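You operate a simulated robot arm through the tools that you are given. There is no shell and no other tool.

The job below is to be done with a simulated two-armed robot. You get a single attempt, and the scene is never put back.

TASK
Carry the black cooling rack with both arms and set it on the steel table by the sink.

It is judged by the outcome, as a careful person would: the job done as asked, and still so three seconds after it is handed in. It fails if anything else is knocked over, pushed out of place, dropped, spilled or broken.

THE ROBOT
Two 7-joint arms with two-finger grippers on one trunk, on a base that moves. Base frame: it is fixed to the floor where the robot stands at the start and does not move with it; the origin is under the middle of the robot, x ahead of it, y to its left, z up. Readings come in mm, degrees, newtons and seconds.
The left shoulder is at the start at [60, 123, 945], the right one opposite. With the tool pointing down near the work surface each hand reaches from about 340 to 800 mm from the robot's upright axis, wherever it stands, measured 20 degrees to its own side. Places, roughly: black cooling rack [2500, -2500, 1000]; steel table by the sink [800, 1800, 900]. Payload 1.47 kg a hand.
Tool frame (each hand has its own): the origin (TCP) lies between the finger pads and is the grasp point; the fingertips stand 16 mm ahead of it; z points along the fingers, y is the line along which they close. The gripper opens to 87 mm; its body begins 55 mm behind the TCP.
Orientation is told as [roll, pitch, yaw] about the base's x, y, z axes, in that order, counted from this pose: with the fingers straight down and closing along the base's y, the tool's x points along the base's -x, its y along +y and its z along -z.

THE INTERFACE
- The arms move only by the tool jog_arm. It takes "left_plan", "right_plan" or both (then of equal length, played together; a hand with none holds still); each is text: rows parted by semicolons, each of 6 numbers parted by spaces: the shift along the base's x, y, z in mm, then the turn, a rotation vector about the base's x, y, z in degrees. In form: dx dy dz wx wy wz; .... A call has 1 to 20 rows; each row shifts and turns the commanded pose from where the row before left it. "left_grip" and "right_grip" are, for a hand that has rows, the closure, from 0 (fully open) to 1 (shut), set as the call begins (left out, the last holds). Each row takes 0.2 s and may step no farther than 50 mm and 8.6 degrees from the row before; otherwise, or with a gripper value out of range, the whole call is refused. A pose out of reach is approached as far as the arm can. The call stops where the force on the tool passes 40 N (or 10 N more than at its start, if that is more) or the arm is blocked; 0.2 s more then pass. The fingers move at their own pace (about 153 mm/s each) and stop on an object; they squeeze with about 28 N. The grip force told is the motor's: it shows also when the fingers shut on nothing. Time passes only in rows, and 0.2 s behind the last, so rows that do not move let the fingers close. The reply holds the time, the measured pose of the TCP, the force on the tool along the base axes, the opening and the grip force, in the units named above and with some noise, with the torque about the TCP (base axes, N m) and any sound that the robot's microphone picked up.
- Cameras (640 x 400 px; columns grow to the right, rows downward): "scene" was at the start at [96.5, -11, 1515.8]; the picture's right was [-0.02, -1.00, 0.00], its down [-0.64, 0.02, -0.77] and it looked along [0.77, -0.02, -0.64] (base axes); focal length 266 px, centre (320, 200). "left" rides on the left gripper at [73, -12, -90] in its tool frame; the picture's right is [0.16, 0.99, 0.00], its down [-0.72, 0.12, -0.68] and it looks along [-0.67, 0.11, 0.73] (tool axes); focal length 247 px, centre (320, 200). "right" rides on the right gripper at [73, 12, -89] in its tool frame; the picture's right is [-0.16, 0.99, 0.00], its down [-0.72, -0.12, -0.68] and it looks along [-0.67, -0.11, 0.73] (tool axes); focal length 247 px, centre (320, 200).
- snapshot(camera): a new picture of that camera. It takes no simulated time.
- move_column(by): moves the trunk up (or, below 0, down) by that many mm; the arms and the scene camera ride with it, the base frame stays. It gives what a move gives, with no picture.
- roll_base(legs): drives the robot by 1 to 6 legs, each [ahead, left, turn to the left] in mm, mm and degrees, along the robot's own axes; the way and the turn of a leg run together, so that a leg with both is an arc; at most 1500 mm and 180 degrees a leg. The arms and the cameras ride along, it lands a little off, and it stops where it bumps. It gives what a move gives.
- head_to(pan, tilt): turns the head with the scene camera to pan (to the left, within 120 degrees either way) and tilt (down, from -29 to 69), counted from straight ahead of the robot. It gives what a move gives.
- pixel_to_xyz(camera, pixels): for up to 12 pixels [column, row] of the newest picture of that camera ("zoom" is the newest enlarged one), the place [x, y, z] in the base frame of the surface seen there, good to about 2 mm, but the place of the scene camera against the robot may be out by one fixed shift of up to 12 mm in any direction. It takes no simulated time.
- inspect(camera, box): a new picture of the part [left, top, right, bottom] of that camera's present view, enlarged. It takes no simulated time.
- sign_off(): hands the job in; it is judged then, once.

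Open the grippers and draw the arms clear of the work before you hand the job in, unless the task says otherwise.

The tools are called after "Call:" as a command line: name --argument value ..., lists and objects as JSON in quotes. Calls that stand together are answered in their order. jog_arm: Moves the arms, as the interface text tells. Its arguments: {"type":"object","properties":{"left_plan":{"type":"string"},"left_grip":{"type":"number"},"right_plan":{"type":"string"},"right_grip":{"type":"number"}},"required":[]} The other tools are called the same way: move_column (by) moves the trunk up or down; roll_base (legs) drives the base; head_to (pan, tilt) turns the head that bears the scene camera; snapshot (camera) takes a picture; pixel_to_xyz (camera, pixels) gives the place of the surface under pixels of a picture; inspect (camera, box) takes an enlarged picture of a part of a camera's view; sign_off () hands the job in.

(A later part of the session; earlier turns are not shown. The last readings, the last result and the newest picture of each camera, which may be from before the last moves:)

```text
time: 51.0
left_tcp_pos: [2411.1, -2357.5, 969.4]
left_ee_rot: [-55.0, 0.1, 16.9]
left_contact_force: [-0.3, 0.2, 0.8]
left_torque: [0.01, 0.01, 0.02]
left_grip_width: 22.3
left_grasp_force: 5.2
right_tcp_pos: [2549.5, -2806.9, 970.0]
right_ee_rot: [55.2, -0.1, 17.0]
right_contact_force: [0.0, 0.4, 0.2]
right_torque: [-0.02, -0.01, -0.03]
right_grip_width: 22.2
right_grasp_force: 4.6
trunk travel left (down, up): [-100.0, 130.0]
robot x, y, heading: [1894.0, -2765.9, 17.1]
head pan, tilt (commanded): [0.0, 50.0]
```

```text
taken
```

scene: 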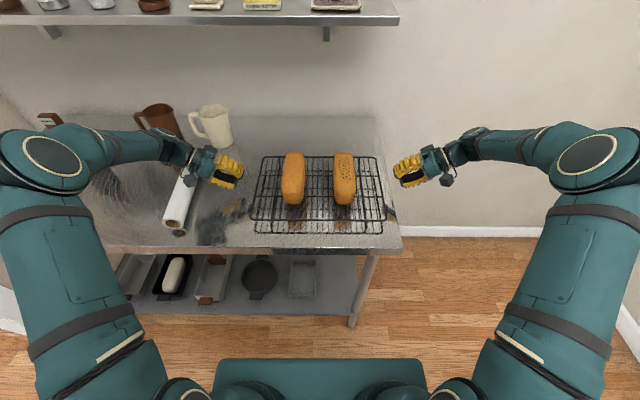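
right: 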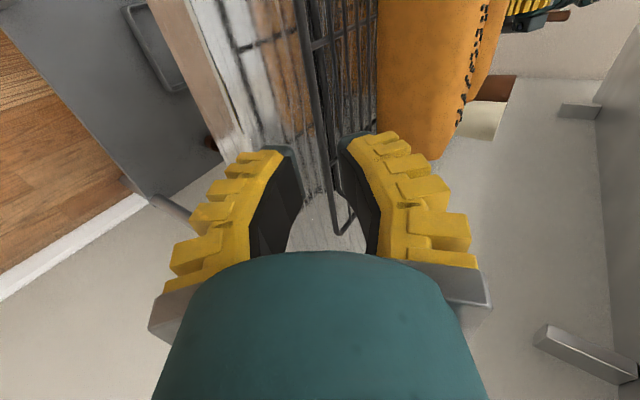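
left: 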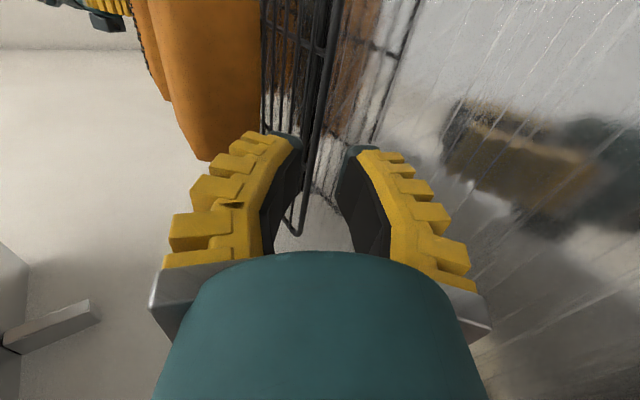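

Widths are 22 mm and the end wires now run between the fingers in both wrist views. I zoom in and re-measure the wires at this closer range.

Call:
inspect --camera "left" --box '[250, 0, 430, 160]'

Call:
inspect --camera "right" --box '[220, 0, 400, 160]'

```text
2.50 times, centred on (340, 80) of left
```

zoom: 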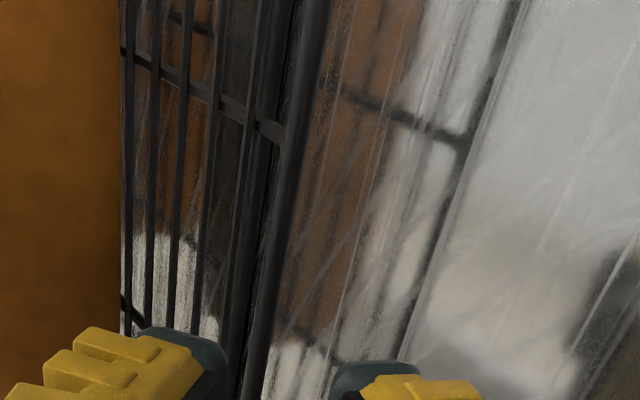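

```text
2.50 times, centred on (310, 80) of right
```

zoom: 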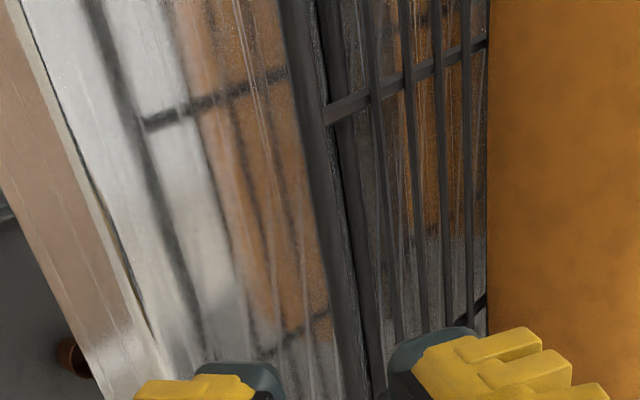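

I query wire centre points along both end wires.

Call:
pixel_to_xyz --camera "zoom" --pixels '[[300, 40], [310, 80], [318, 120], [327, 170], [336, 220], [345, 280], [352, 340], [400, 150], [250, 250], [345, 105]]'

Call:
pixel_to_xyz --camera "left" --pixels '[[339, 15], [335, 32], [331, 52], [326, 72], [321, 97], [317, 120], [310, 150], [370, 100], [328, 55], [304, 225]]'

```text
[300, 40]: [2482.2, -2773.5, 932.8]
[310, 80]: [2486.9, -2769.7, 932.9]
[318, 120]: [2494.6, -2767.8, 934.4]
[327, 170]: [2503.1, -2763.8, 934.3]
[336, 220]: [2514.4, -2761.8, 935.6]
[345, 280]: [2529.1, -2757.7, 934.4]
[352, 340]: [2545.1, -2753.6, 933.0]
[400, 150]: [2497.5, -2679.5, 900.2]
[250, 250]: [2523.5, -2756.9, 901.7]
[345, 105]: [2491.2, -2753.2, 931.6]
```

```text
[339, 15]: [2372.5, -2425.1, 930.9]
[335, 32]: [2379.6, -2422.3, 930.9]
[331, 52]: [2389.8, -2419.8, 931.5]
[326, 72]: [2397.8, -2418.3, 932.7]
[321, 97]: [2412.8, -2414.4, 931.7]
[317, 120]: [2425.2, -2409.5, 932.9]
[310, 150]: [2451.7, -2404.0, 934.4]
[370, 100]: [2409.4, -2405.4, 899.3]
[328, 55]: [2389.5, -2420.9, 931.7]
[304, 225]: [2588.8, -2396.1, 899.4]
```

Wires measured: left centre ≈ v 182.6, z 930.5; right ≈ v −176, z 932.5. I advance 4 of 6 equal steps along the finger directions and check.

Call:
jog_arm --left_plan "2.38 -7.85 -5.6 0 0 0; 2.38 -7.85 -5.6 0 0 0; 2.38 -7.85 -5.6 0 0 0; 2.38 -7.85 -5.6 0 0 0; 0 0 0 0 0 0" --right_plan "-2.3 7.56 -5.38 0 0 0; -2.3 7.56 -5.38 0 0 0; -2.3 7.56 -5.38 0 0 0; -2.3 7.56 -5.38 0 0 0; 0 0 0 0 0 0"

Call:
snapshot --camera "left"

Call:
snapshot --camera "right"

Call:
inspect --camera "scene" --box '[180, 120, 440, 250]'

```text
time: 52.2
left_tcp_pos: [2422.2, -2389.7, 948.2]
left_ee_rot: [-55.1, 0.1, 16.9]
left_contact_force: [0.4, 0.1, -0.2]
left_torque: [0.04, 0.0, 0.01]
left_grip_width: 22.3
left_grasp_force: 4.6
right_tcp_pos: [2540.1, -2775.4, 949.5]
right_ee_rot: [55.0, -0.1, 17.0]
right_contact_force: [-0.6, 0.7, 0.5]
right_torque: [0.01, -0.01, 0.04]
right_grip_width: 22.4
right_grasp_force: 4.9
trunk travel left (down, up): [-100.0, 130.0]
robot x, y, heading: [1896.2, -2765.4, 16.9]
head pan, tilt (commanded): [0.0, 50.0]
```

```text
taken
```

left: 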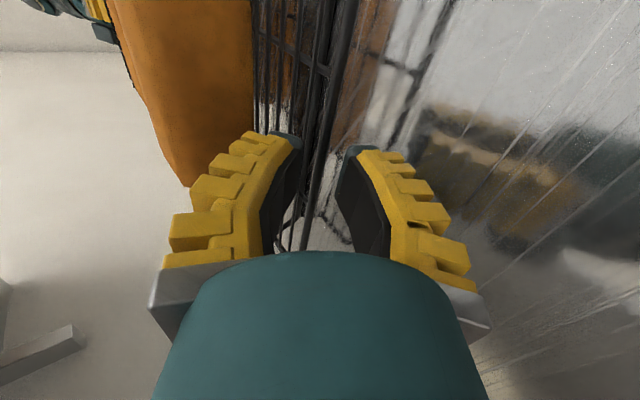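

```text
taken
```

right: 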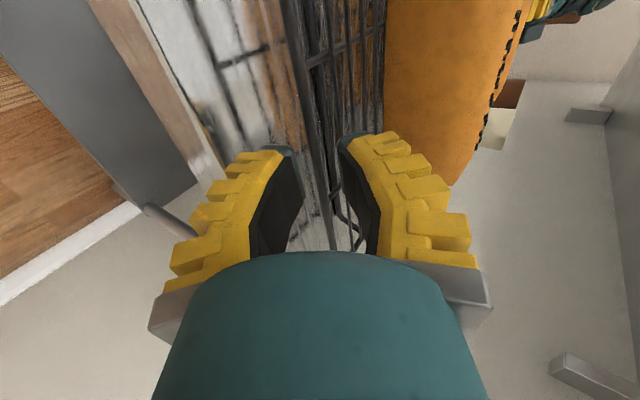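

```text
2.46 times, centred on (310, 185) of scene
```

zoom: 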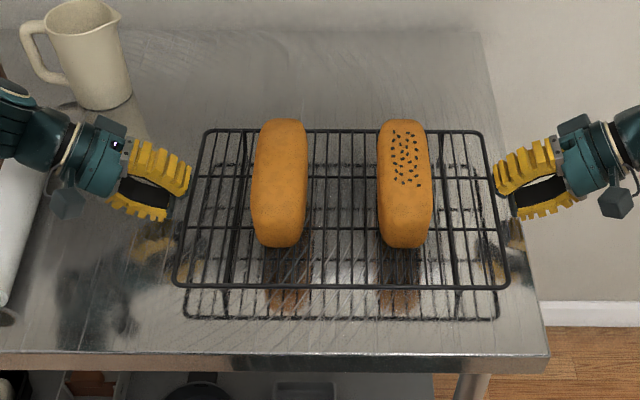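

The frame wires line up midway between the fingertips in both views (left ≈(320,145), right ≈(318,145)). I take the last two steps.

Call:
jog_arm --left_plan "2.38 -7.85 -5.8 0 0 0; 2.38 -7.85 -5.8 0 0 0; 0 0 0 0 0 0" --right_plan "-2.3 7.56 -5.5 0 0 0; -2.3 7.56 -5.5 0 0 0; 0 0 0 0 0 0"

Call:
inspect --camera "left" --box '[230, 100, 410, 260]'

Call:
inspect --camera "right" --box '[230, 100, 410, 260]'

Call:
inspect --camera "scene" --box '[200, 140, 300, 220]'

Call:
inspect --camera "scene" --box '[340, 140, 440, 220]'

```text
time: 53.0
left_tcp_pos: [2427.5, -2403.6, 935.6]
left_ee_rot: [-55.0, 0.2, 16.9]
left_contact_force: [0.7, -0.1, -0.5]
left_torque: [-0.03, -0.01, -0.02]
left_grip_width: 22.1
left_grasp_force: 4.9
right_tcp_pos: [2536.5, -2761.7, 938.5]
right_ee_rot: [55.1, -0.1, 17.0]
right_contact_force: [-0.1, 0.3, 0.3]
right_torque: [0.0, -0.02, 0.01]
right_grip_width: 22.5
right_grasp_force: 4.5
trunk travel left (down, up): [-100.0, 130.0]
robot x, y, heading: [1891.0, -2762.7, 17.1]
head pan, tilt (commanded): [0.0, 50.0]
```

```text
2.50 times, centred on (320, 180) of left
```

zoom: 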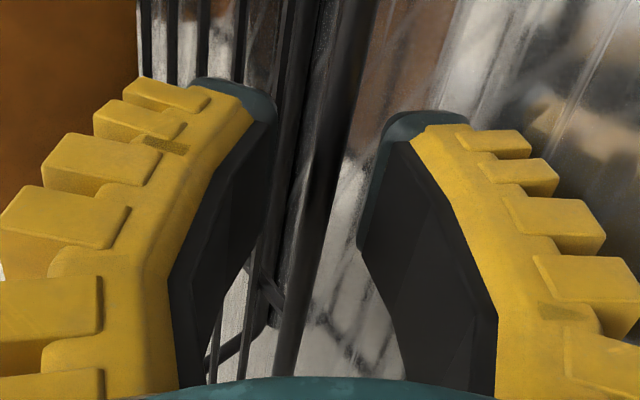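

```text
2.50 times, centred on (320, 180) of right
```

zoom: 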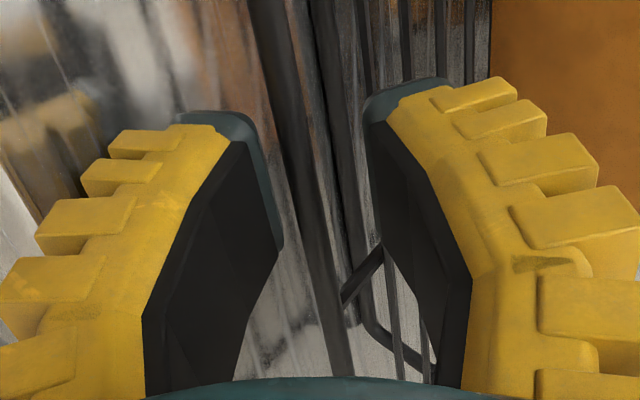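

```text
5.00 times, centred on (250, 180) of scene
```

zoom: 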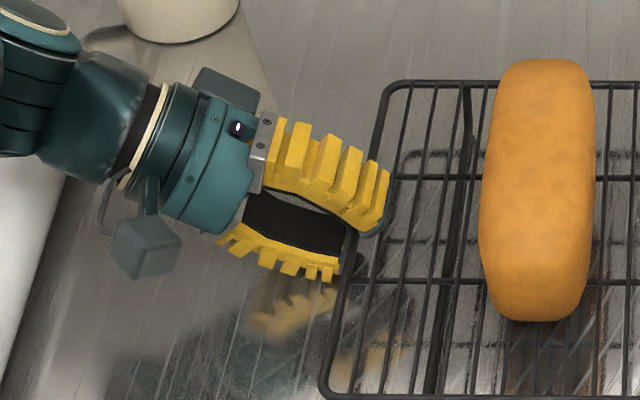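

```text
5.00 times, centred on (390, 180) of scene
```

zoom: 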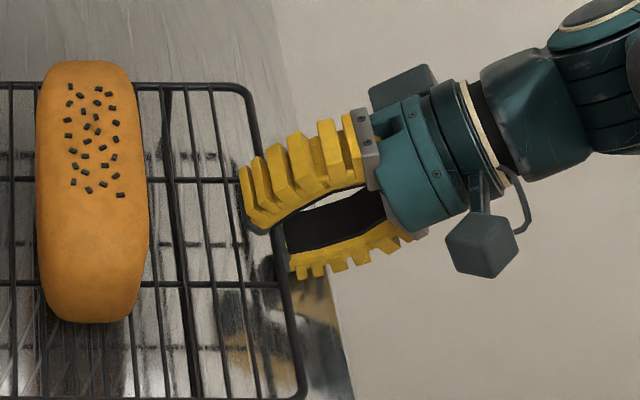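

Both fingertip pairs straddle their end wires (left wire through (320,200), right through (310,200) in the zooms) with no contact force. I close both grippers.

Call:
jog_arm --left_plan "0 0 0 0 0 0; 0 0 0 0 0 0; 0 0 0 0 0 0; 0 0 0 0 0 0" --right_plan "0 0 0 0 0 0; 0 0 0 0 0 0; 0 0 0 0 0 0; 0 0 0 0 0 0" --left_grip 1.0 --right_grip 1.0

Call:
inspect --camera "left" --box '[230, 80, 410, 260]'

Call:
inspect --camera "right" --box '[230, 80, 410, 260]'

Call:
inspect --camera "scene" --box '[180, 120, 440, 250]'

```text
time: 54.0
left_tcp_pos: [2428.3, -2402.8, 936.1]
left_ee_rot: [-55.0, 0.1, 17.1]
left_contact_force: [-7.4, 18.8, 2.7]
left_torque: [0.08, -0.16, 0.22]
left_grip_width: 6.3
left_grasp_force: 27.9
right_tcp_pos: [2537.5, -2761.2, 937.9]
right_ee_rot: [55.0, -0.1, 16.9]
right_contact_force: [6.4, -20.6, -0.1]
right_torque: [-0.06, -0.11, -0.32]
right_grip_width: 5.8
right_grasp_force: 28.7
trunk travel left (down, up): [-100.0, 130.0]
robot x, y, heading: [1891.1, -2765.8, 17.1]
head pan, tilt (commanded): [0.0, 50.0]
```

```text
2.22 times, centred on (320, 170) of left
```

zoom: 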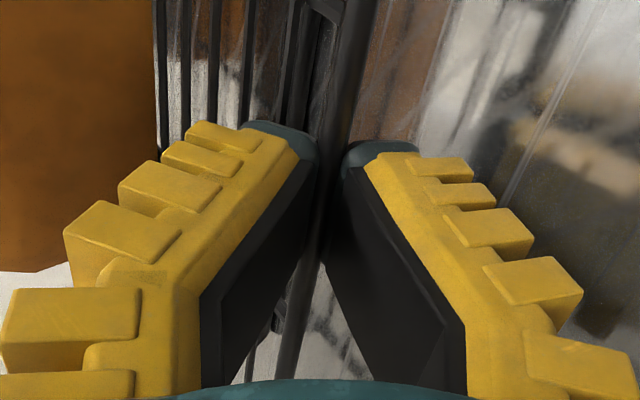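

```text
2.22 times, centred on (320, 170) of right
```

zoom: 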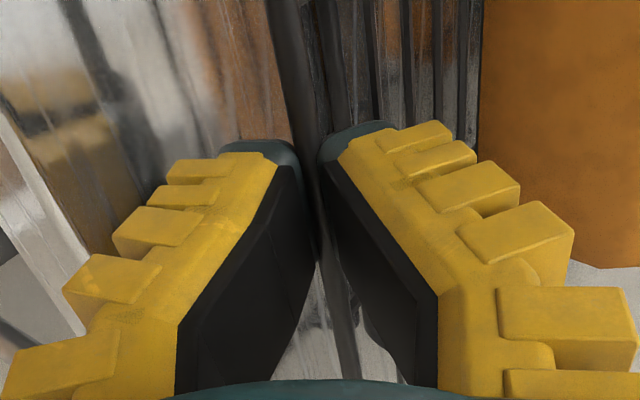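

```text
2.46 times, centred on (310, 185) of scene
```

zoom: 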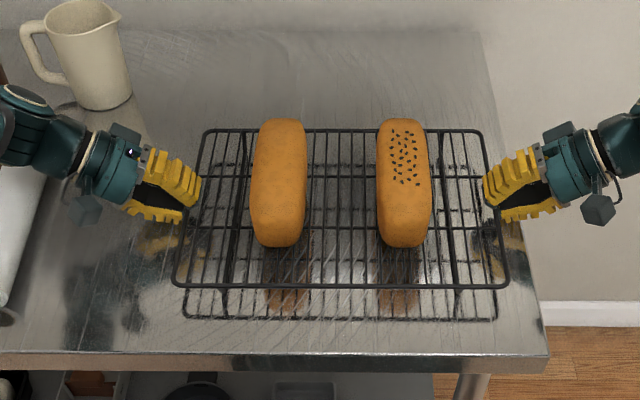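

Both grippers hold the ~6 mm wires at 28 N; the readings show ~20 N of mutual squeeze along the rack's length. I ease both hands outward ~2 mm to relieve it.

Call:
jog_arm --left_plan "-0.3 1.0 0 0 0 0; -0.3 1.0 0 0 0 0; 0 0 0 0 0 0; 0 0 0 0 0 0" --right_plan "0.3 -1.0 0 0 0 0; 0.3 -1.0 0 0 0 0; 0 0 0 0 0 0; 0 0 0 0 0 0"

```text
time: 55.0
left_tcp_pos: [2427.9, -2401.7, 935.4]
left_ee_rot: [-55.1, 0.1, 16.9]
left_contact_force: [-3.6, 16.0, 3.3]
left_torque: [0.0, -0.06, -0.03]
left_grip_width: 5.9
left_grasp_force: 28.2
right_tcp_pos: [2537.7, -2761.3, 939.8]
right_ee_rot: [55.0, 0.0, 16.9]
right_contact_force: [6.0, -16.1, 0.4]
right_torque: [-0.08, -0.01, -0.06]
right_grip_width: 6.2
right_grasp_force: 28.3
trunk travel left (down, up): [-100.0, 130.0]
robot x, y, heading: [1892.6, -2767.2, 17.0]
head pan, tilt (commanded): [0.0, 50.0]
```

The squeeze dropped from ~20 to ~16.5 N, so I ease a further 3 mm each side.

Call:
jog_arm --left_plan "-0.45 1.45 0 0 0 0; -0.45 1.45 0 0 0 0; 0 0 0 0 0 0; 0 0 0 0 0 0" --right_plan "0.45 -1.45 0 0 0 0; 0.45 -1.45 0 0 0 0; 0 0 0 0 0 0; 0 0 0 0 0 0"

Call:
inspect --camera "left" --box '[230, 80, 410, 260]'

Call:
inspect --camera "right" --box '[230, 80, 410, 260]'

```text
time: 56.0
left_tcp_pos: [2426.0, -2400.0, 936.3]
left_ee_rot: [-55.1, 0.2, 16.8]
left_contact_force: [1.2, 3.5, 7.4]
left_torque: [-0.09, -0.05, -0.19]
left_grip_width: 6.1
left_grasp_force: 27.8
right_tcp_pos: [2537.1, -2764.6, 939.3]
right_ee_rot: [55.1, -0.1, 17.1]
right_contact_force: [3.7, -5.0, 0.0]
right_torque: [-0.12, -0.04, -0.05]
right_grip_width: 6.2
right_grasp_force: 28.5
trunk travel left (down, up): [-100.0, 130.0]
robot x, y, heading: [1890.6, -2768.1, 16.9]
head pan, tilt (commanded): [0.0, 50.0]
```

```text
2.22 times, centred on (320, 170) of left
```

zoom: 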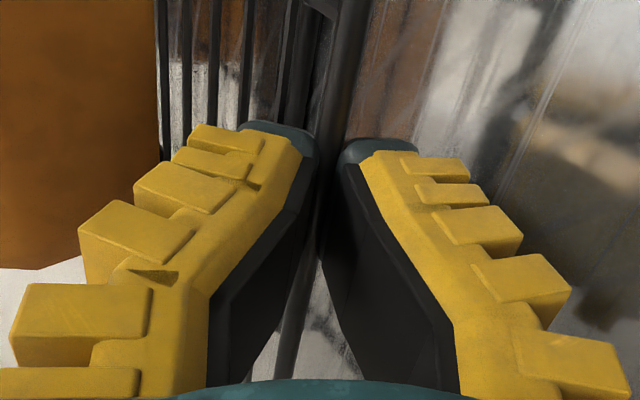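

```text
2.22 times, centred on (320, 170) of right
```

zoom: 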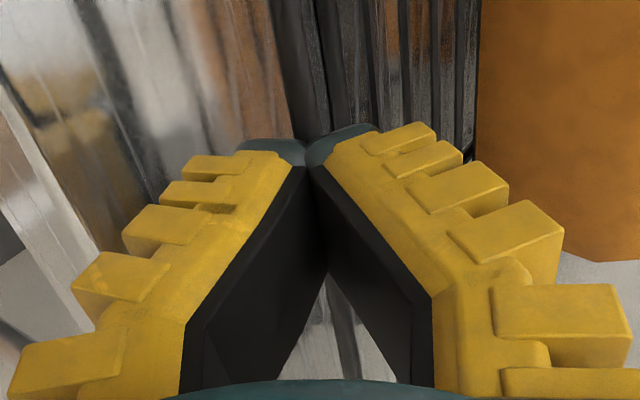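

Forces are down to a few newtons with grip width 6 mm on both. I lift both hands together slowly by 15 mm and check.

Call:
jog_arm --left_plan "0 0 2 0 0 0; 0 0 3 0 0 0; 0 0 3 0 0 0; 0 0 3 0 0 0; 0 0 4 0 0 0; 0 0 0 0 0 0; 0 0 0 0 0 0" --right_plan "0 0 2 0 0 0; 0 0 3 0 0 0; 0 0 3 0 0 0; 0 0 3 0 0 0; 0 0 4 0 0 0; 0 0 0 0 0 0; 0 0 0 0 0 0"

Call:
snapshot --camera "scene"

Call:
inspect --camera "scene" --box '[180, 120, 440, 250]'

Call:
inspect --camera "right" --box '[230, 80, 410, 260]'

```text
time: 57.6
left_tcp_pos: [2426.4, -2398.4, 950.0]
left_ee_rot: [-55.0, 0.1, 16.9]
left_contact_force: [0.1, -0.9, 0.4]
left_torque: [0.0, -0.01, 0.0]
left_grip_width: 0.0
left_grasp_force: 28.0
right_tcp_pos: [2538.3, -2764.9, 952.9]
right_ee_rot: [55.2, -0.1, 17.0]
right_contact_force: [-0.3, 0.0, -0.1]
right_torque: [0.01, 0.03, 0.01]
right_grip_width: 0.0
right_grasp_force: 27.7
trunk travel left (down, up): [-100.0, 130.0]
robot x, y, heading: [1890.9, -2766.2, 17.2]
head pan, tilt (commanded): [0.0, 50.0]
```

```text
taken
```

scene: 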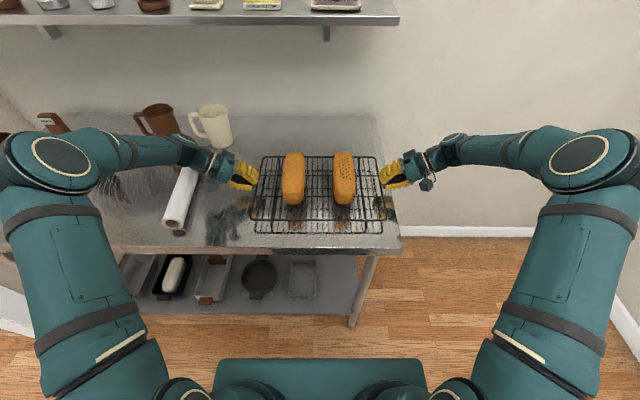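

```text
2.46 times, centred on (310, 185) of scene
```

zoom: 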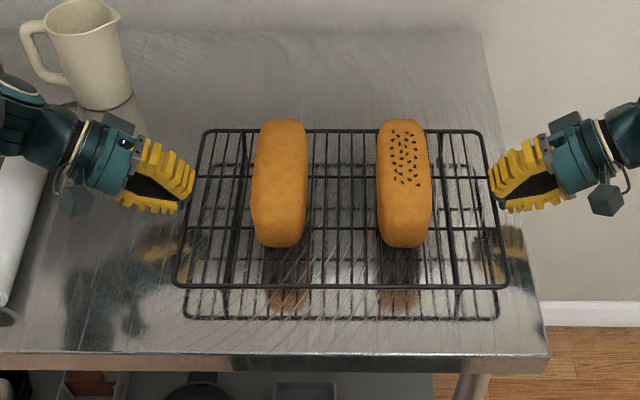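

```text
2.22 times, centred on (320, 170) of right
```

zoom: 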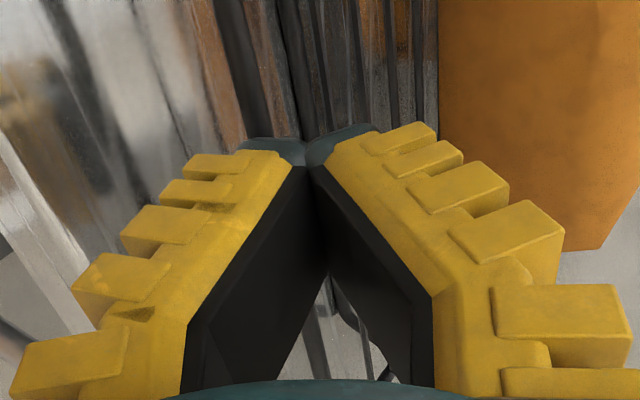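

The grip slipped off (widths 0.0), but the rack and loaves didn't move. I back both hands off along the finger direction to examine the finger shape and choose a more secure grasp.

Call:
jog_arm --left_plan "-4.8 15.7 11.5 0 0 0; -4.8 15.7 11.5 0 0 0; -4.8 15.7 11.5 0 0 0; -4.8 15.7 11.5 0 0 0; 0 0 0 0 0 0" --right_plan "4.8 -15.7 11.5 0 0 0; 4.8 -15.7 11.5 0 0 0; 4.8 -15.7 11.5 0 0 0; 4.8 -15.7 11.5 0 0 0; 0 0 0 0 0 0"

Call:
inspect --camera "scene" --box '[180, 120, 280, 200]'

Call:
inspect --camera "scene" --box '[360, 120, 460, 200]'

Call:
snapshot --camera "left"

```text
time: 58.8
left_tcp_pos: [2406.8, -2335.2, 996.9]
left_ee_rot: [-55.0, 0.2, 17.0]
left_contact_force: [-0.2, 1.2, 0.8]
left_torque: [-0.05, 0.01, 0.02]
left_grip_width: 0.0
left_grasp_force: 28.1
right_tcp_pos: [2557.9, -2826.1, 999.1]
right_ee_rot: [55.1, -0.1, 16.9]
right_contact_force: [0.3, -0.9, 0.7]
right_torque: [0.01, 0.03, -0.04]
right_grip_width: 0.2
right_grasp_force: 27.9
trunk travel left (down, up): [-100.0, 130.0]
robot x, y, heading: [1892.4, -2765.2, 17.0]
head pan, tilt (commanded): [0.0, 50.0]
```

```text
5.00 times, centred on (230, 160) of scene
```

zoom: 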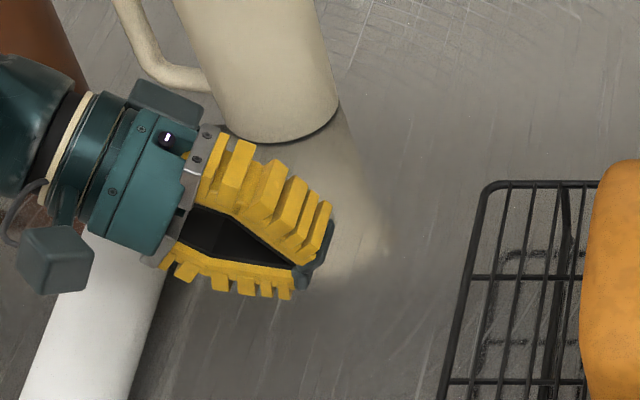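

```text
5.00 times, centred on (410, 160) of scene
```

zoom: 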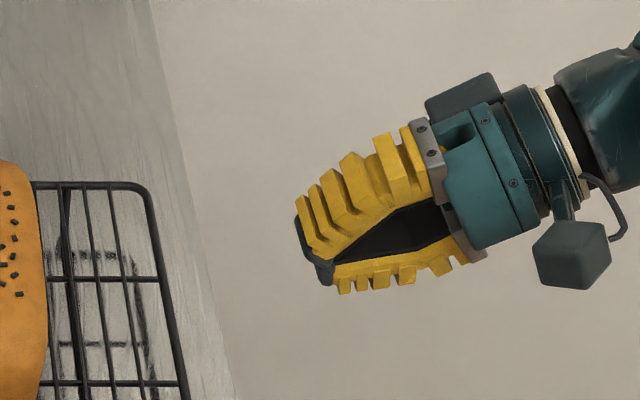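

```text
taken
```

left: 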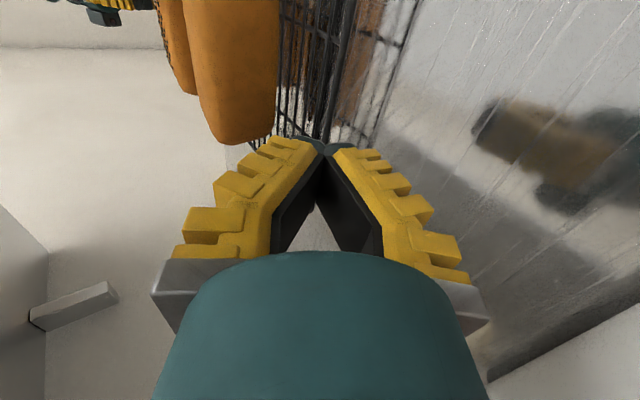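

Closed, the fingers form a V whose tips meet; my earlier grip only pinched at the very tip and easing outward let it slip. A deeper grasp — lower finger flat under the end wire, upper tip locked between the inner wires — should hold. I measure the inner wires first.

Call:
inspect --camera "left" --box '[250, 0, 410, 140]'

Call:
inspect --camera "right" --box '[230, 0, 390, 140]'

```text
2.86 times, centred on (330, 70) of left
```

zoom: 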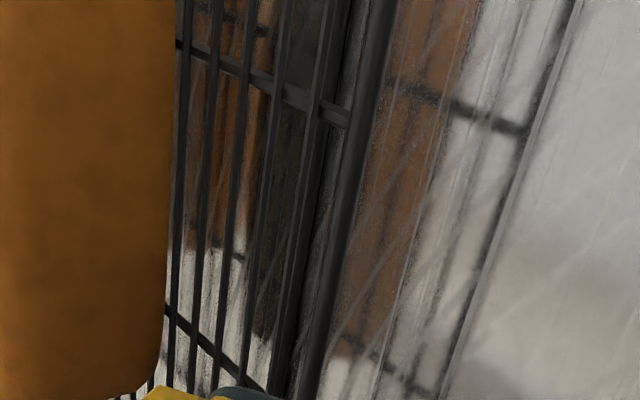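

```text
2.86 times, centred on (310, 70) of right
```

zoom: 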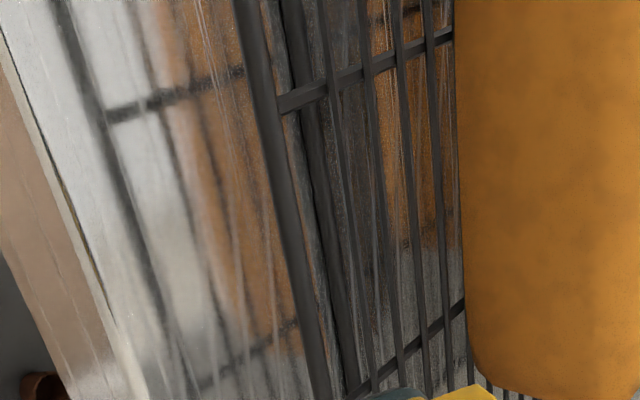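

I query the inner wires along the cross-wire in the right camera zoom, and the thick dark line beside the frame.

Call:
pixel_to_xyz --camera "zoom" --pixels '[[283, 103], [300, 97], [331, 82], [370, 67], [404, 53], [437, 40], [325, 250], [312, 160], [355, 200], [388, 200], [415, 190], [282, 200]]'

Call:
pixel_to_xyz --camera "left" --pixels '[[334, 39.5], [326, 36], [317, 30.5], [309, 26], [298, 20], [288, 16], [325, 70], [318, 70], [335, 70], [310, 70], [301, 70], [292, 70]]'

```text
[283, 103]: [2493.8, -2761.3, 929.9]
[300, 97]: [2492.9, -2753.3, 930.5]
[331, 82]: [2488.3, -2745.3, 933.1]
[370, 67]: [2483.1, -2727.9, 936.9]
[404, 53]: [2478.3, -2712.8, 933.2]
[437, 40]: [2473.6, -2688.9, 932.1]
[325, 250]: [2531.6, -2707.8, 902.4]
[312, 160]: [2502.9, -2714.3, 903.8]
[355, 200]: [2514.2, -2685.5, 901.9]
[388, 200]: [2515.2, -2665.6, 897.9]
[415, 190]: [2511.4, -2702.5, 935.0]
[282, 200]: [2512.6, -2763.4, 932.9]
```

```text
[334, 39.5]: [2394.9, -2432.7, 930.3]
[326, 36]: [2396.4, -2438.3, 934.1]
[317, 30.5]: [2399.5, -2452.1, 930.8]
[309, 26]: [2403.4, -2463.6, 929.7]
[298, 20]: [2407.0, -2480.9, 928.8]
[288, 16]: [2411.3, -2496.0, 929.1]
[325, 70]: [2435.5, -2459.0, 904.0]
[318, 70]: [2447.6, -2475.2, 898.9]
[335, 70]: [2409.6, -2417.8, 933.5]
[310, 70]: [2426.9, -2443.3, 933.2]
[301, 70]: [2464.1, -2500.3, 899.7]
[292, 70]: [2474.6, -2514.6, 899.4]
```

The dark line is the leg bar at table level; inner wires are ~16 mm apart. I reopen to 22 mm and move to just outside the frame at grasp height, to slide in horizontally.

Call:
jog_arm --left_plan "0 0 0 0 0 0; 2.42 -9.76 -12.04 0 0 0; 2.42 -9.76 -12.04 0 0 0; 2.42 -9.76 -12.04 0 0 0; 2.42 -9.76 -12.04 0 0 0; 2.42 -9.76 -12.04 0 0 0; 0 0 0 0 0 0" --right_plan "0 0 0 0 0 0; -3.58 8.68 -12.22 0 0 0; -3.58 8.68 -12.22 0 0 0; -3.58 8.68 -12.22 0 0 0; -3.58 8.68 -12.22 0 0 0; -3.58 8.68 -12.22 0 0 0; 0 0 0 0 0 0" --left_grip 0.82 --right_grip 0.82

Call:
inspect --camera "scene" --box '[200, 140, 300, 220]'

Call:
inspect --camera "scene" --box '[340, 140, 440, 220]'

Call:
inspect --camera "left" --box '[230, 60, 410, 240]'

Call:
inspect --camera "right" --box '[230, 60, 410, 240]'

```text
time: 60.4
left_tcp_pos: [2418.7, -2385.7, 937.0]
left_ee_rot: [-55.1, 0.3, 16.9]
left_contact_force: [0.4, 0.1, 0.1]
left_torque: [-0.04, 0.0, 0.01]
left_grip_width: 22.5
left_grasp_force: 4.8
right_tcp_pos: [2540.0, -2783.6, 938.0]
right_ee_rot: [55.2, -0.1, 17.0]
right_contact_force: [0.2, -0.7, 0.4]
right_torque: [0.02, -0.01, -0.02]
right_grip_width: 22.2
right_grasp_force: 4.7
trunk travel left (down, up): [-100.0, 130.0]
robot x, y, heading: [1895.8, -2768.4, 17.0]
head pan, tilt (commanded): [0.0, 50.0]
```

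```text
5.00 times, centred on (250, 180) of scene
```

zoom: 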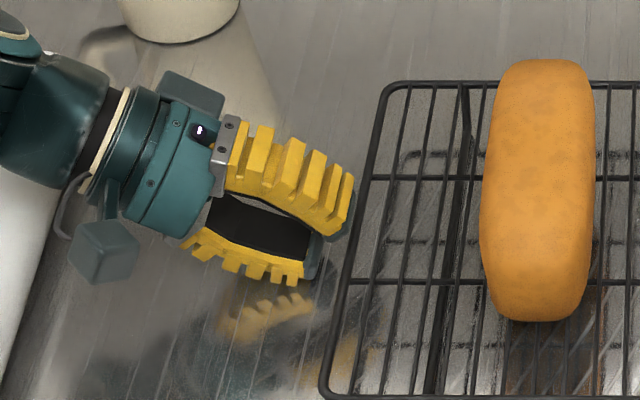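

```text
5.00 times, centred on (390, 180) of scene
```

zoom: 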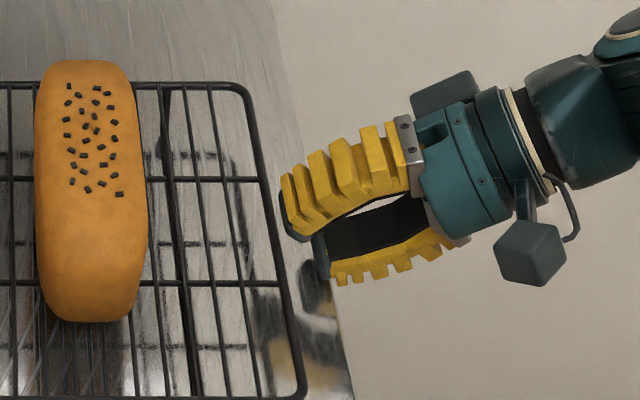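

```text
2.22 times, centred on (320, 150) of left
```

zoom: 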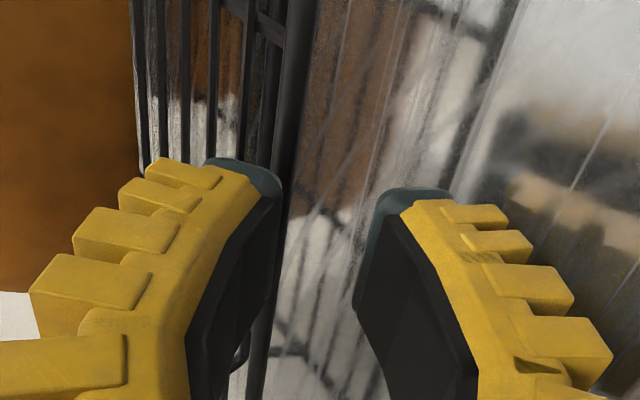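

```text
2.22 times, centred on (320, 150) of right
```

zoom: 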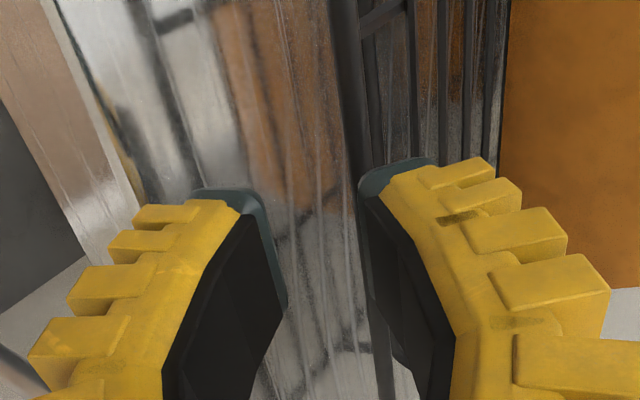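

Both are outside the frame with a little less gap above the wire than below, so I raise 2.5 mm and slide in the first ~20 mm horizontally, watching for contact.

Call:
jog_arm --left_plan "0 0 2.5 0 0 0; 1.94 -6.37 0 0 0 0; 1.94 -6.37 0 0 0 0; 1.94 -6.37 0 0 0 0; 0 0 0 0 0 0" --right_plan "0 0 2.5 0 0 0; -2.08 6.83 0 0 0 0; -2.08 6.83 0 0 0 0; -2.08 6.83 0 0 0 0; 0 0 0 0 0 0"

Call:
inspect --camera "scene" --box '[200, 140, 300, 220]'

Call:
inspect --camera "scene" --box '[340, 140, 440, 220]'

Call:
inspect --camera "left" --box '[230, 60, 410, 240]'

Call:
inspect --camera "right" --box '[230, 60, 410, 240]'

```text
time: 61.6
left_tcp_pos: [2424.6, -2404.3, 939.4]
left_ee_rot: [-55.0, 0.1, 16.9]
left_contact_force: [0.3, 0.2, -0.1]
left_torque: [-0.01, 0.01, 0.0]
left_grip_width: 22.4
left_grasp_force: 4.8
right_tcp_pos: [2533.8, -2764.1, 939.7]
right_ee_rot: [55.2, -0.1, 16.9]
right_contact_force: [0.3, 0.3, -0.2]
right_torque: [0.0, -0.01, 0.0]
right_grip_width: 22.3
right_grasp_force: 4.8
trunk travel left (down, up): [-100.0, 130.0]
robot x, y, heading: [1889.2, -2765.3, 16.9]
head pan, tilt (commanded): [0.0, 50.0]
```

```text
5.00 times, centred on (250, 180) of scene
```

zoom: 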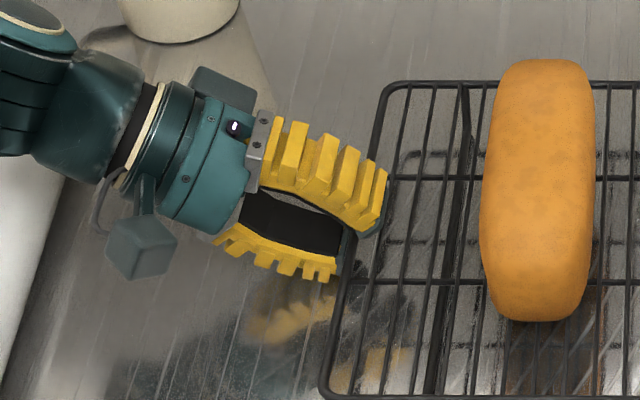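

```text
5.00 times, centred on (390, 180) of scene
```

zoom: 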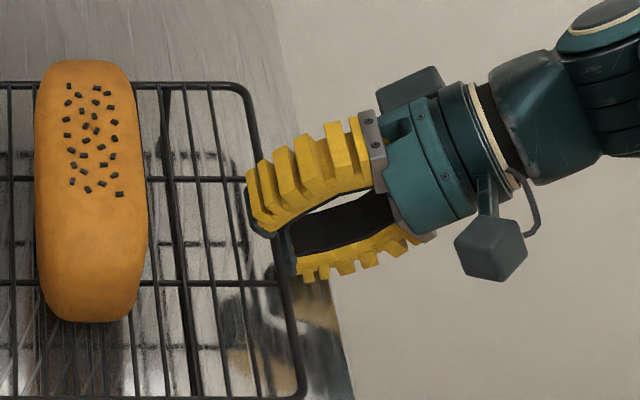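

```text
2.22 times, centred on (320, 150) of left
```

zoom: 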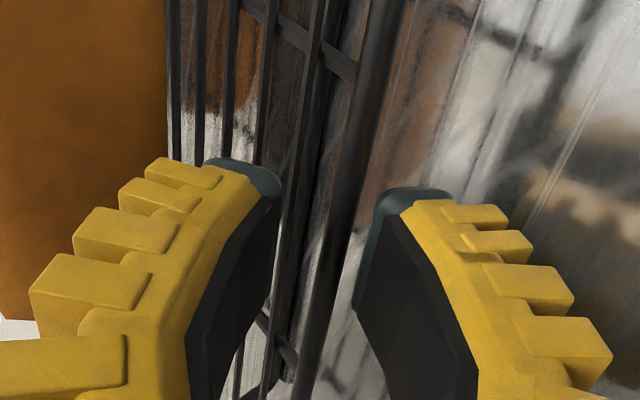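

```text
2.22 times, centred on (320, 150) of right
```

zoom: 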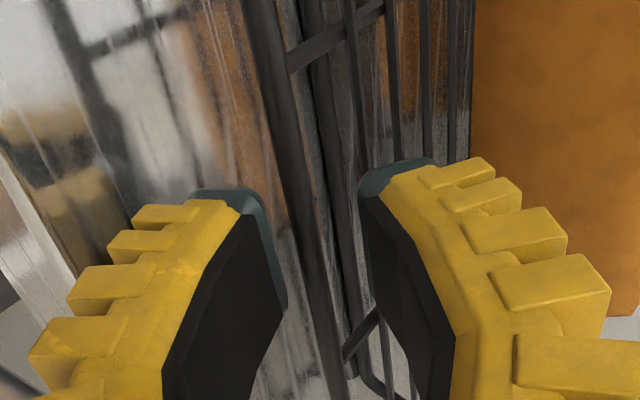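

No contact so far and each frame wire is well inside the jaws. I complete the slide-in (another ~13–14 mm).

Call:
jog_arm --left_plan "1.94 -6.37 0 0 0 0; 1.94 -6.37 0 0 0 0; 0 0 0 0 0 0" --right_plan "-2.08 6.83 0 0 0 0; -2.08 6.83 0 0 0 0; 0 0 0 0 0 0"

Call:
inspect --camera "scene" --box '[200, 140, 300, 220]'

Call:
inspect --camera "scene" --box '[340, 140, 440, 220]'

Call:
inspect --camera "left" --box '[230, 60, 410, 240]'

Call:
inspect --camera "right" --box '[230, 60, 410, 240]'

```text
time: 62.4
left_tcp_pos: [2427.7, -2417.2, 939.2]
left_ee_rot: [-55.1, 0.1, 16.9]
left_contact_force: [-0.6, 2.5, -2.7]
left_torque: [-0.02, 0.03, 0.01]
left_grip_width: 24.7
left_grasp_force: 6.1
right_tcp_pos: [2529.8, -2749.9, 939.9]
right_ee_rot: [55.0, -0.1, 16.9]
right_contact_force: [0.5, -2.4, -3.6]
right_torque: [0.0, 0.03, -0.05]
right_grip_width: 24.7
right_grasp_force: 6.8
trunk travel left (down, up): [-100.0, 130.0]
robot x, y, heading: [1890.5, -2765.3, 17.2]
head pan, tilt (commanded): [0.0, 50.0]
```

```text
5.00 times, centred on (250, 180) of scene
```

zoom: 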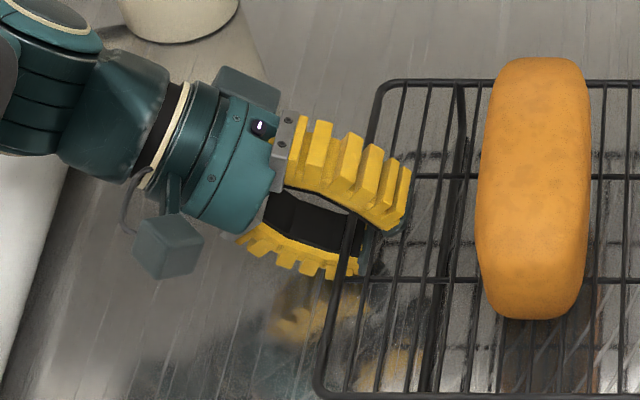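

```text
5.00 times, centred on (390, 180) of scene
```

zoom: 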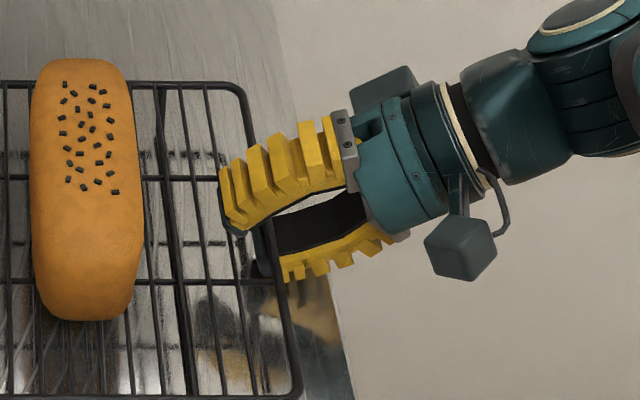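

```text
2.22 times, centred on (320, 150) of left
```

zoom: 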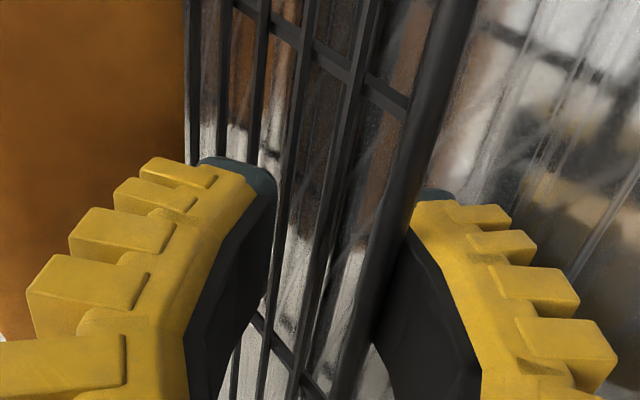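

```text
2.22 times, centred on (320, 150) of right
```

zoom: 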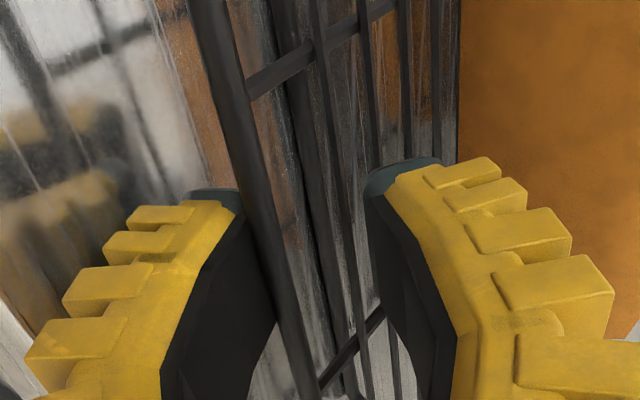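

Light contact (≈3 N) as the frame wire touches the lower finger; I lower both hands 2.5 mm as planned to the closing height.

Call:
jog_arm --left_plan "0 0 -1.25 0 0 0; 0 0 -1.25 0 0 0; 0 0 0 0 0 0" --right_plan "0 0 -1.25 0 0 0; 0 0 -1.25 0 0 0; 0 0 0 0 0 0"

Call:
inspect --camera "scene" --box '[180, 120, 440, 250]'

```text
time: 63.2
left_tcp_pos: [2428.6, -2416.1, 938.6]
left_ee_rot: [-55.0, 0.1, 16.9]
left_contact_force: [0.4, 2.5, -1.0]
left_torque: [-0.04, -0.02, -0.02]
left_grip_width: 23.1
left_grasp_force: 4.9
right_tcp_pos: [2528.4, -2750.0, 939.3]
right_ee_rot: [55.1, -0.1, 17.0]
right_contact_force: [0.1, 0.1, -0.2]
right_torque: [0.01, 0.0, -0.01]
right_grip_width: 22.2
right_grasp_force: 5.1
trunk travel left (down, up): [-100.0, 130.0]
robot x, y, heading: [1896.5, -2767.4, 17.0]
head pan, tilt (commanded): [0.0, 50.0]
```

```text
2.46 times, centred on (310, 185) of scene
```

zoom: 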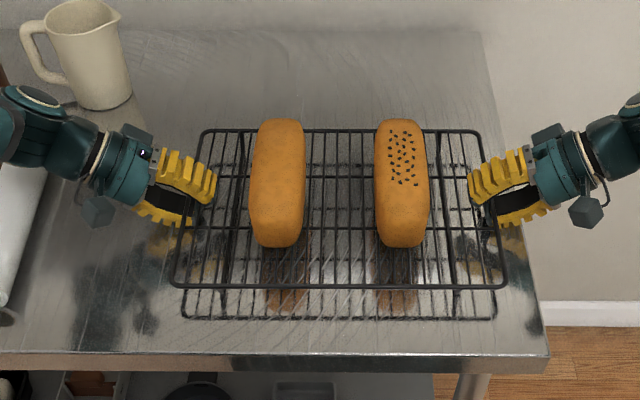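

Hands are in place; I close gradually — first to 0.9 — and check forces.

Call:
jog_arm --left_plan "0 0 0 0 0 0; 0 0 0 0 0 0; 0 0 0 0 0 0" --right_plan "0 0 0 0 0 0; 0 0 0 0 0 0; 0 0 0 0 0 0" --left_grip 0.9 --right_grip 0.9

Call:
inspect --camera "scene" --box '[180, 120, 440, 250]'

Call:
inspect --camera "left" --box '[230, 60, 410, 240]'

Call:
inspect --camera "right" --box '[230, 60, 410, 240]'

```text
time: 64.0
left_tcp_pos: [2429.4, -2416.1, 936.7]
left_ee_rot: [-55.0, 0.1, 17.0]
left_contact_force: [-0.5, 1.9, -3.0]
left_torque: [0.01, -0.01, -0.04]
left_grip_width: 18.1
left_grasp_force: 6.1
right_tcp_pos: [2529.4, -2749.8, 938.0]
right_ee_rot: [55.1, -0.1, 16.9]
right_contact_force: [0.6, -3.7, -3.5]
right_torque: [-0.02, 0.03, 0.0]
right_grip_width: 17.8
right_grasp_force: 6.5
trunk travel left (down, up): [-100.0, 130.0]
robot x, y, heading: [1898.0, -2766.9, 17.2]
head pan, tilt (commanded): [0.0, 50.0]
```

```text
2.46 times, centred on (310, 185) of scene
```

zoom: 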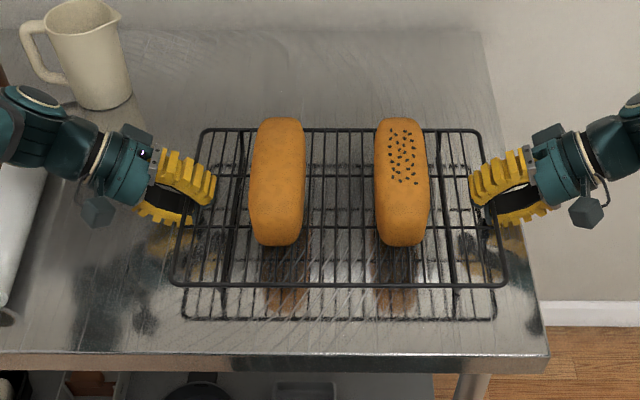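

```text
2.22 times, centred on (320, 150) of left
```

zoom: 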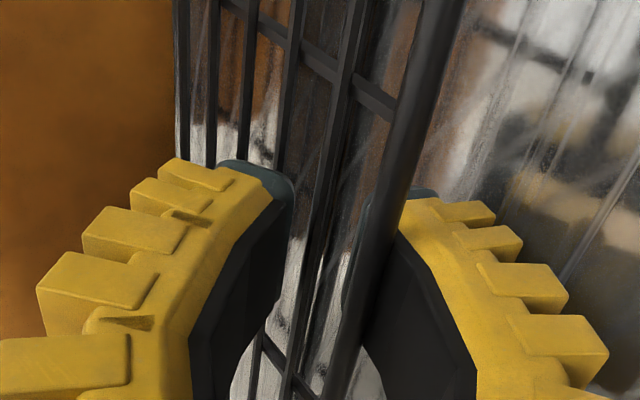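

```text
2.22 times, centred on (320, 150) of right
```

zoom: 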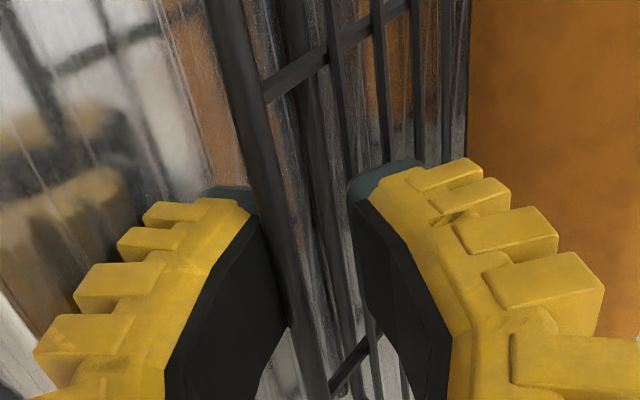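

The frame wires now rest on the lower fingers (≈3 N each) with the upper tips above the inner wires. I close further to 0.96, then fully.

Call:
jog_arm --left_plan "0 0 0 0 0 0; 0 0 0 0 0 0" --right_plan "0 0 0 0 0 0; 0 0 0 0 0 0" --left_grip 0.96 --right_grip 0.96

Call:
jog_arm --left_plan "0 0 0 0 0 0; 0 0 0 0 0 0; 0 0 0 0 0 0" --right_plan "0 0 0 0 0 0; 0 0 0 0 0 0; 0 0 0 0 0 0" --left_grip 1.0 --right_grip 1.0

Call:
inspect --camera "scene" --box '[180, 120, 440, 250]'

Call:
inspect --camera "left" --box '[230, 60, 410, 240]'

Call:
inspect --camera "right" --box '[230, 60, 410, 240]'

```text
time: 64.6
left_tcp_pos: [2429.0, -2416.5, 937.5]
left_ee_rot: [-55.0, 0.1, 17.0]
left_contact_force: [-2.6, 4.3, -0.4]
left_torque: [-0.71, -0.21, -0.04]
left_grip_width: 13.5
left_grasp_force: 28.0
right_tcp_pos: [2529.1, -2750.5, 938.0]
right_ee_rot: [55.0, -0.1, 16.9]
right_contact_force: [1.5, -3.5, -1.7]
right_torque: [0.38, 0.16, -0.06]
right_grip_width: 6.1
right_grasp_force: 28.1
trunk travel left (down, up): [-100.0, 130.0]
robot x, y, heading: [1892.3, -2767.1, 17.1]
head pan, tilt (commanded): [0.0, 50.0]
```

```text
time: 65.4
left_tcp_pos: [2429.2, -2417.7, 937.6]
left_ee_rot: [-54.9, 0.1, 16.9]
left_contact_force: [-2.6, 4.3, -0.3]
left_torque: [-0.71, -0.24, -0.01]
left_grip_width: 13.8
left_grasp_force: 27.8
right_tcp_pos: [2529.0, -2749.4, 938.2]
right_ee_rot: [55.0, -0.1, 17.0]
right_contact_force: [1.1, -4.9, -1.1]
right_torque: [0.35, 0.16, -0.16]
right_grip_width: 6.1
right_grasp_force: 28.6
trunk travel left (down, up): [-100.0, 130.0]
robot x, y, heading: [1893.1, -2766.4, 16.8]
head pan, tilt (commanded): [0.0, 50.0]
```

```text
2.46 times, centred on (310, 185) of scene
```

zoom: 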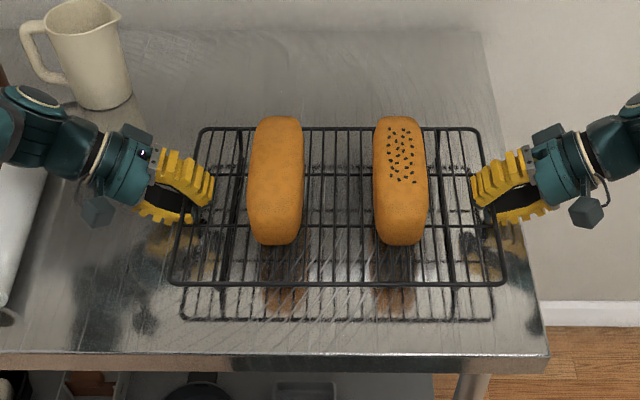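

```text
2.22 times, centred on (320, 150) of left
```

zoom: 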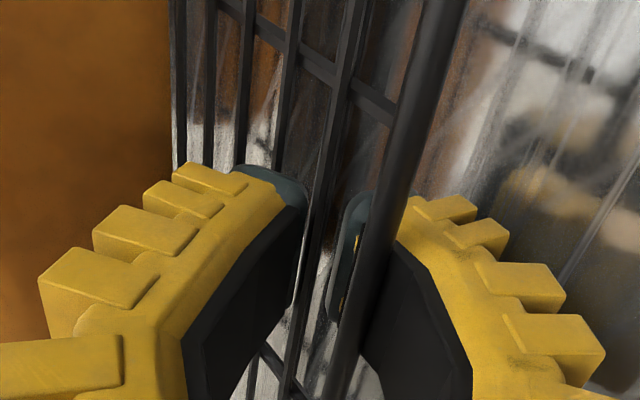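

```text
2.22 times, centred on (320, 150) of right
```

zoom: 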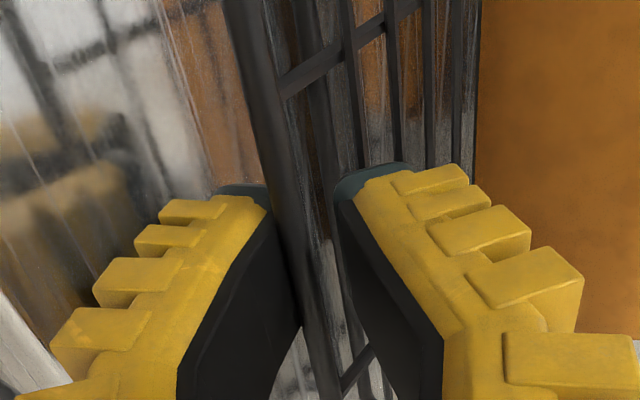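

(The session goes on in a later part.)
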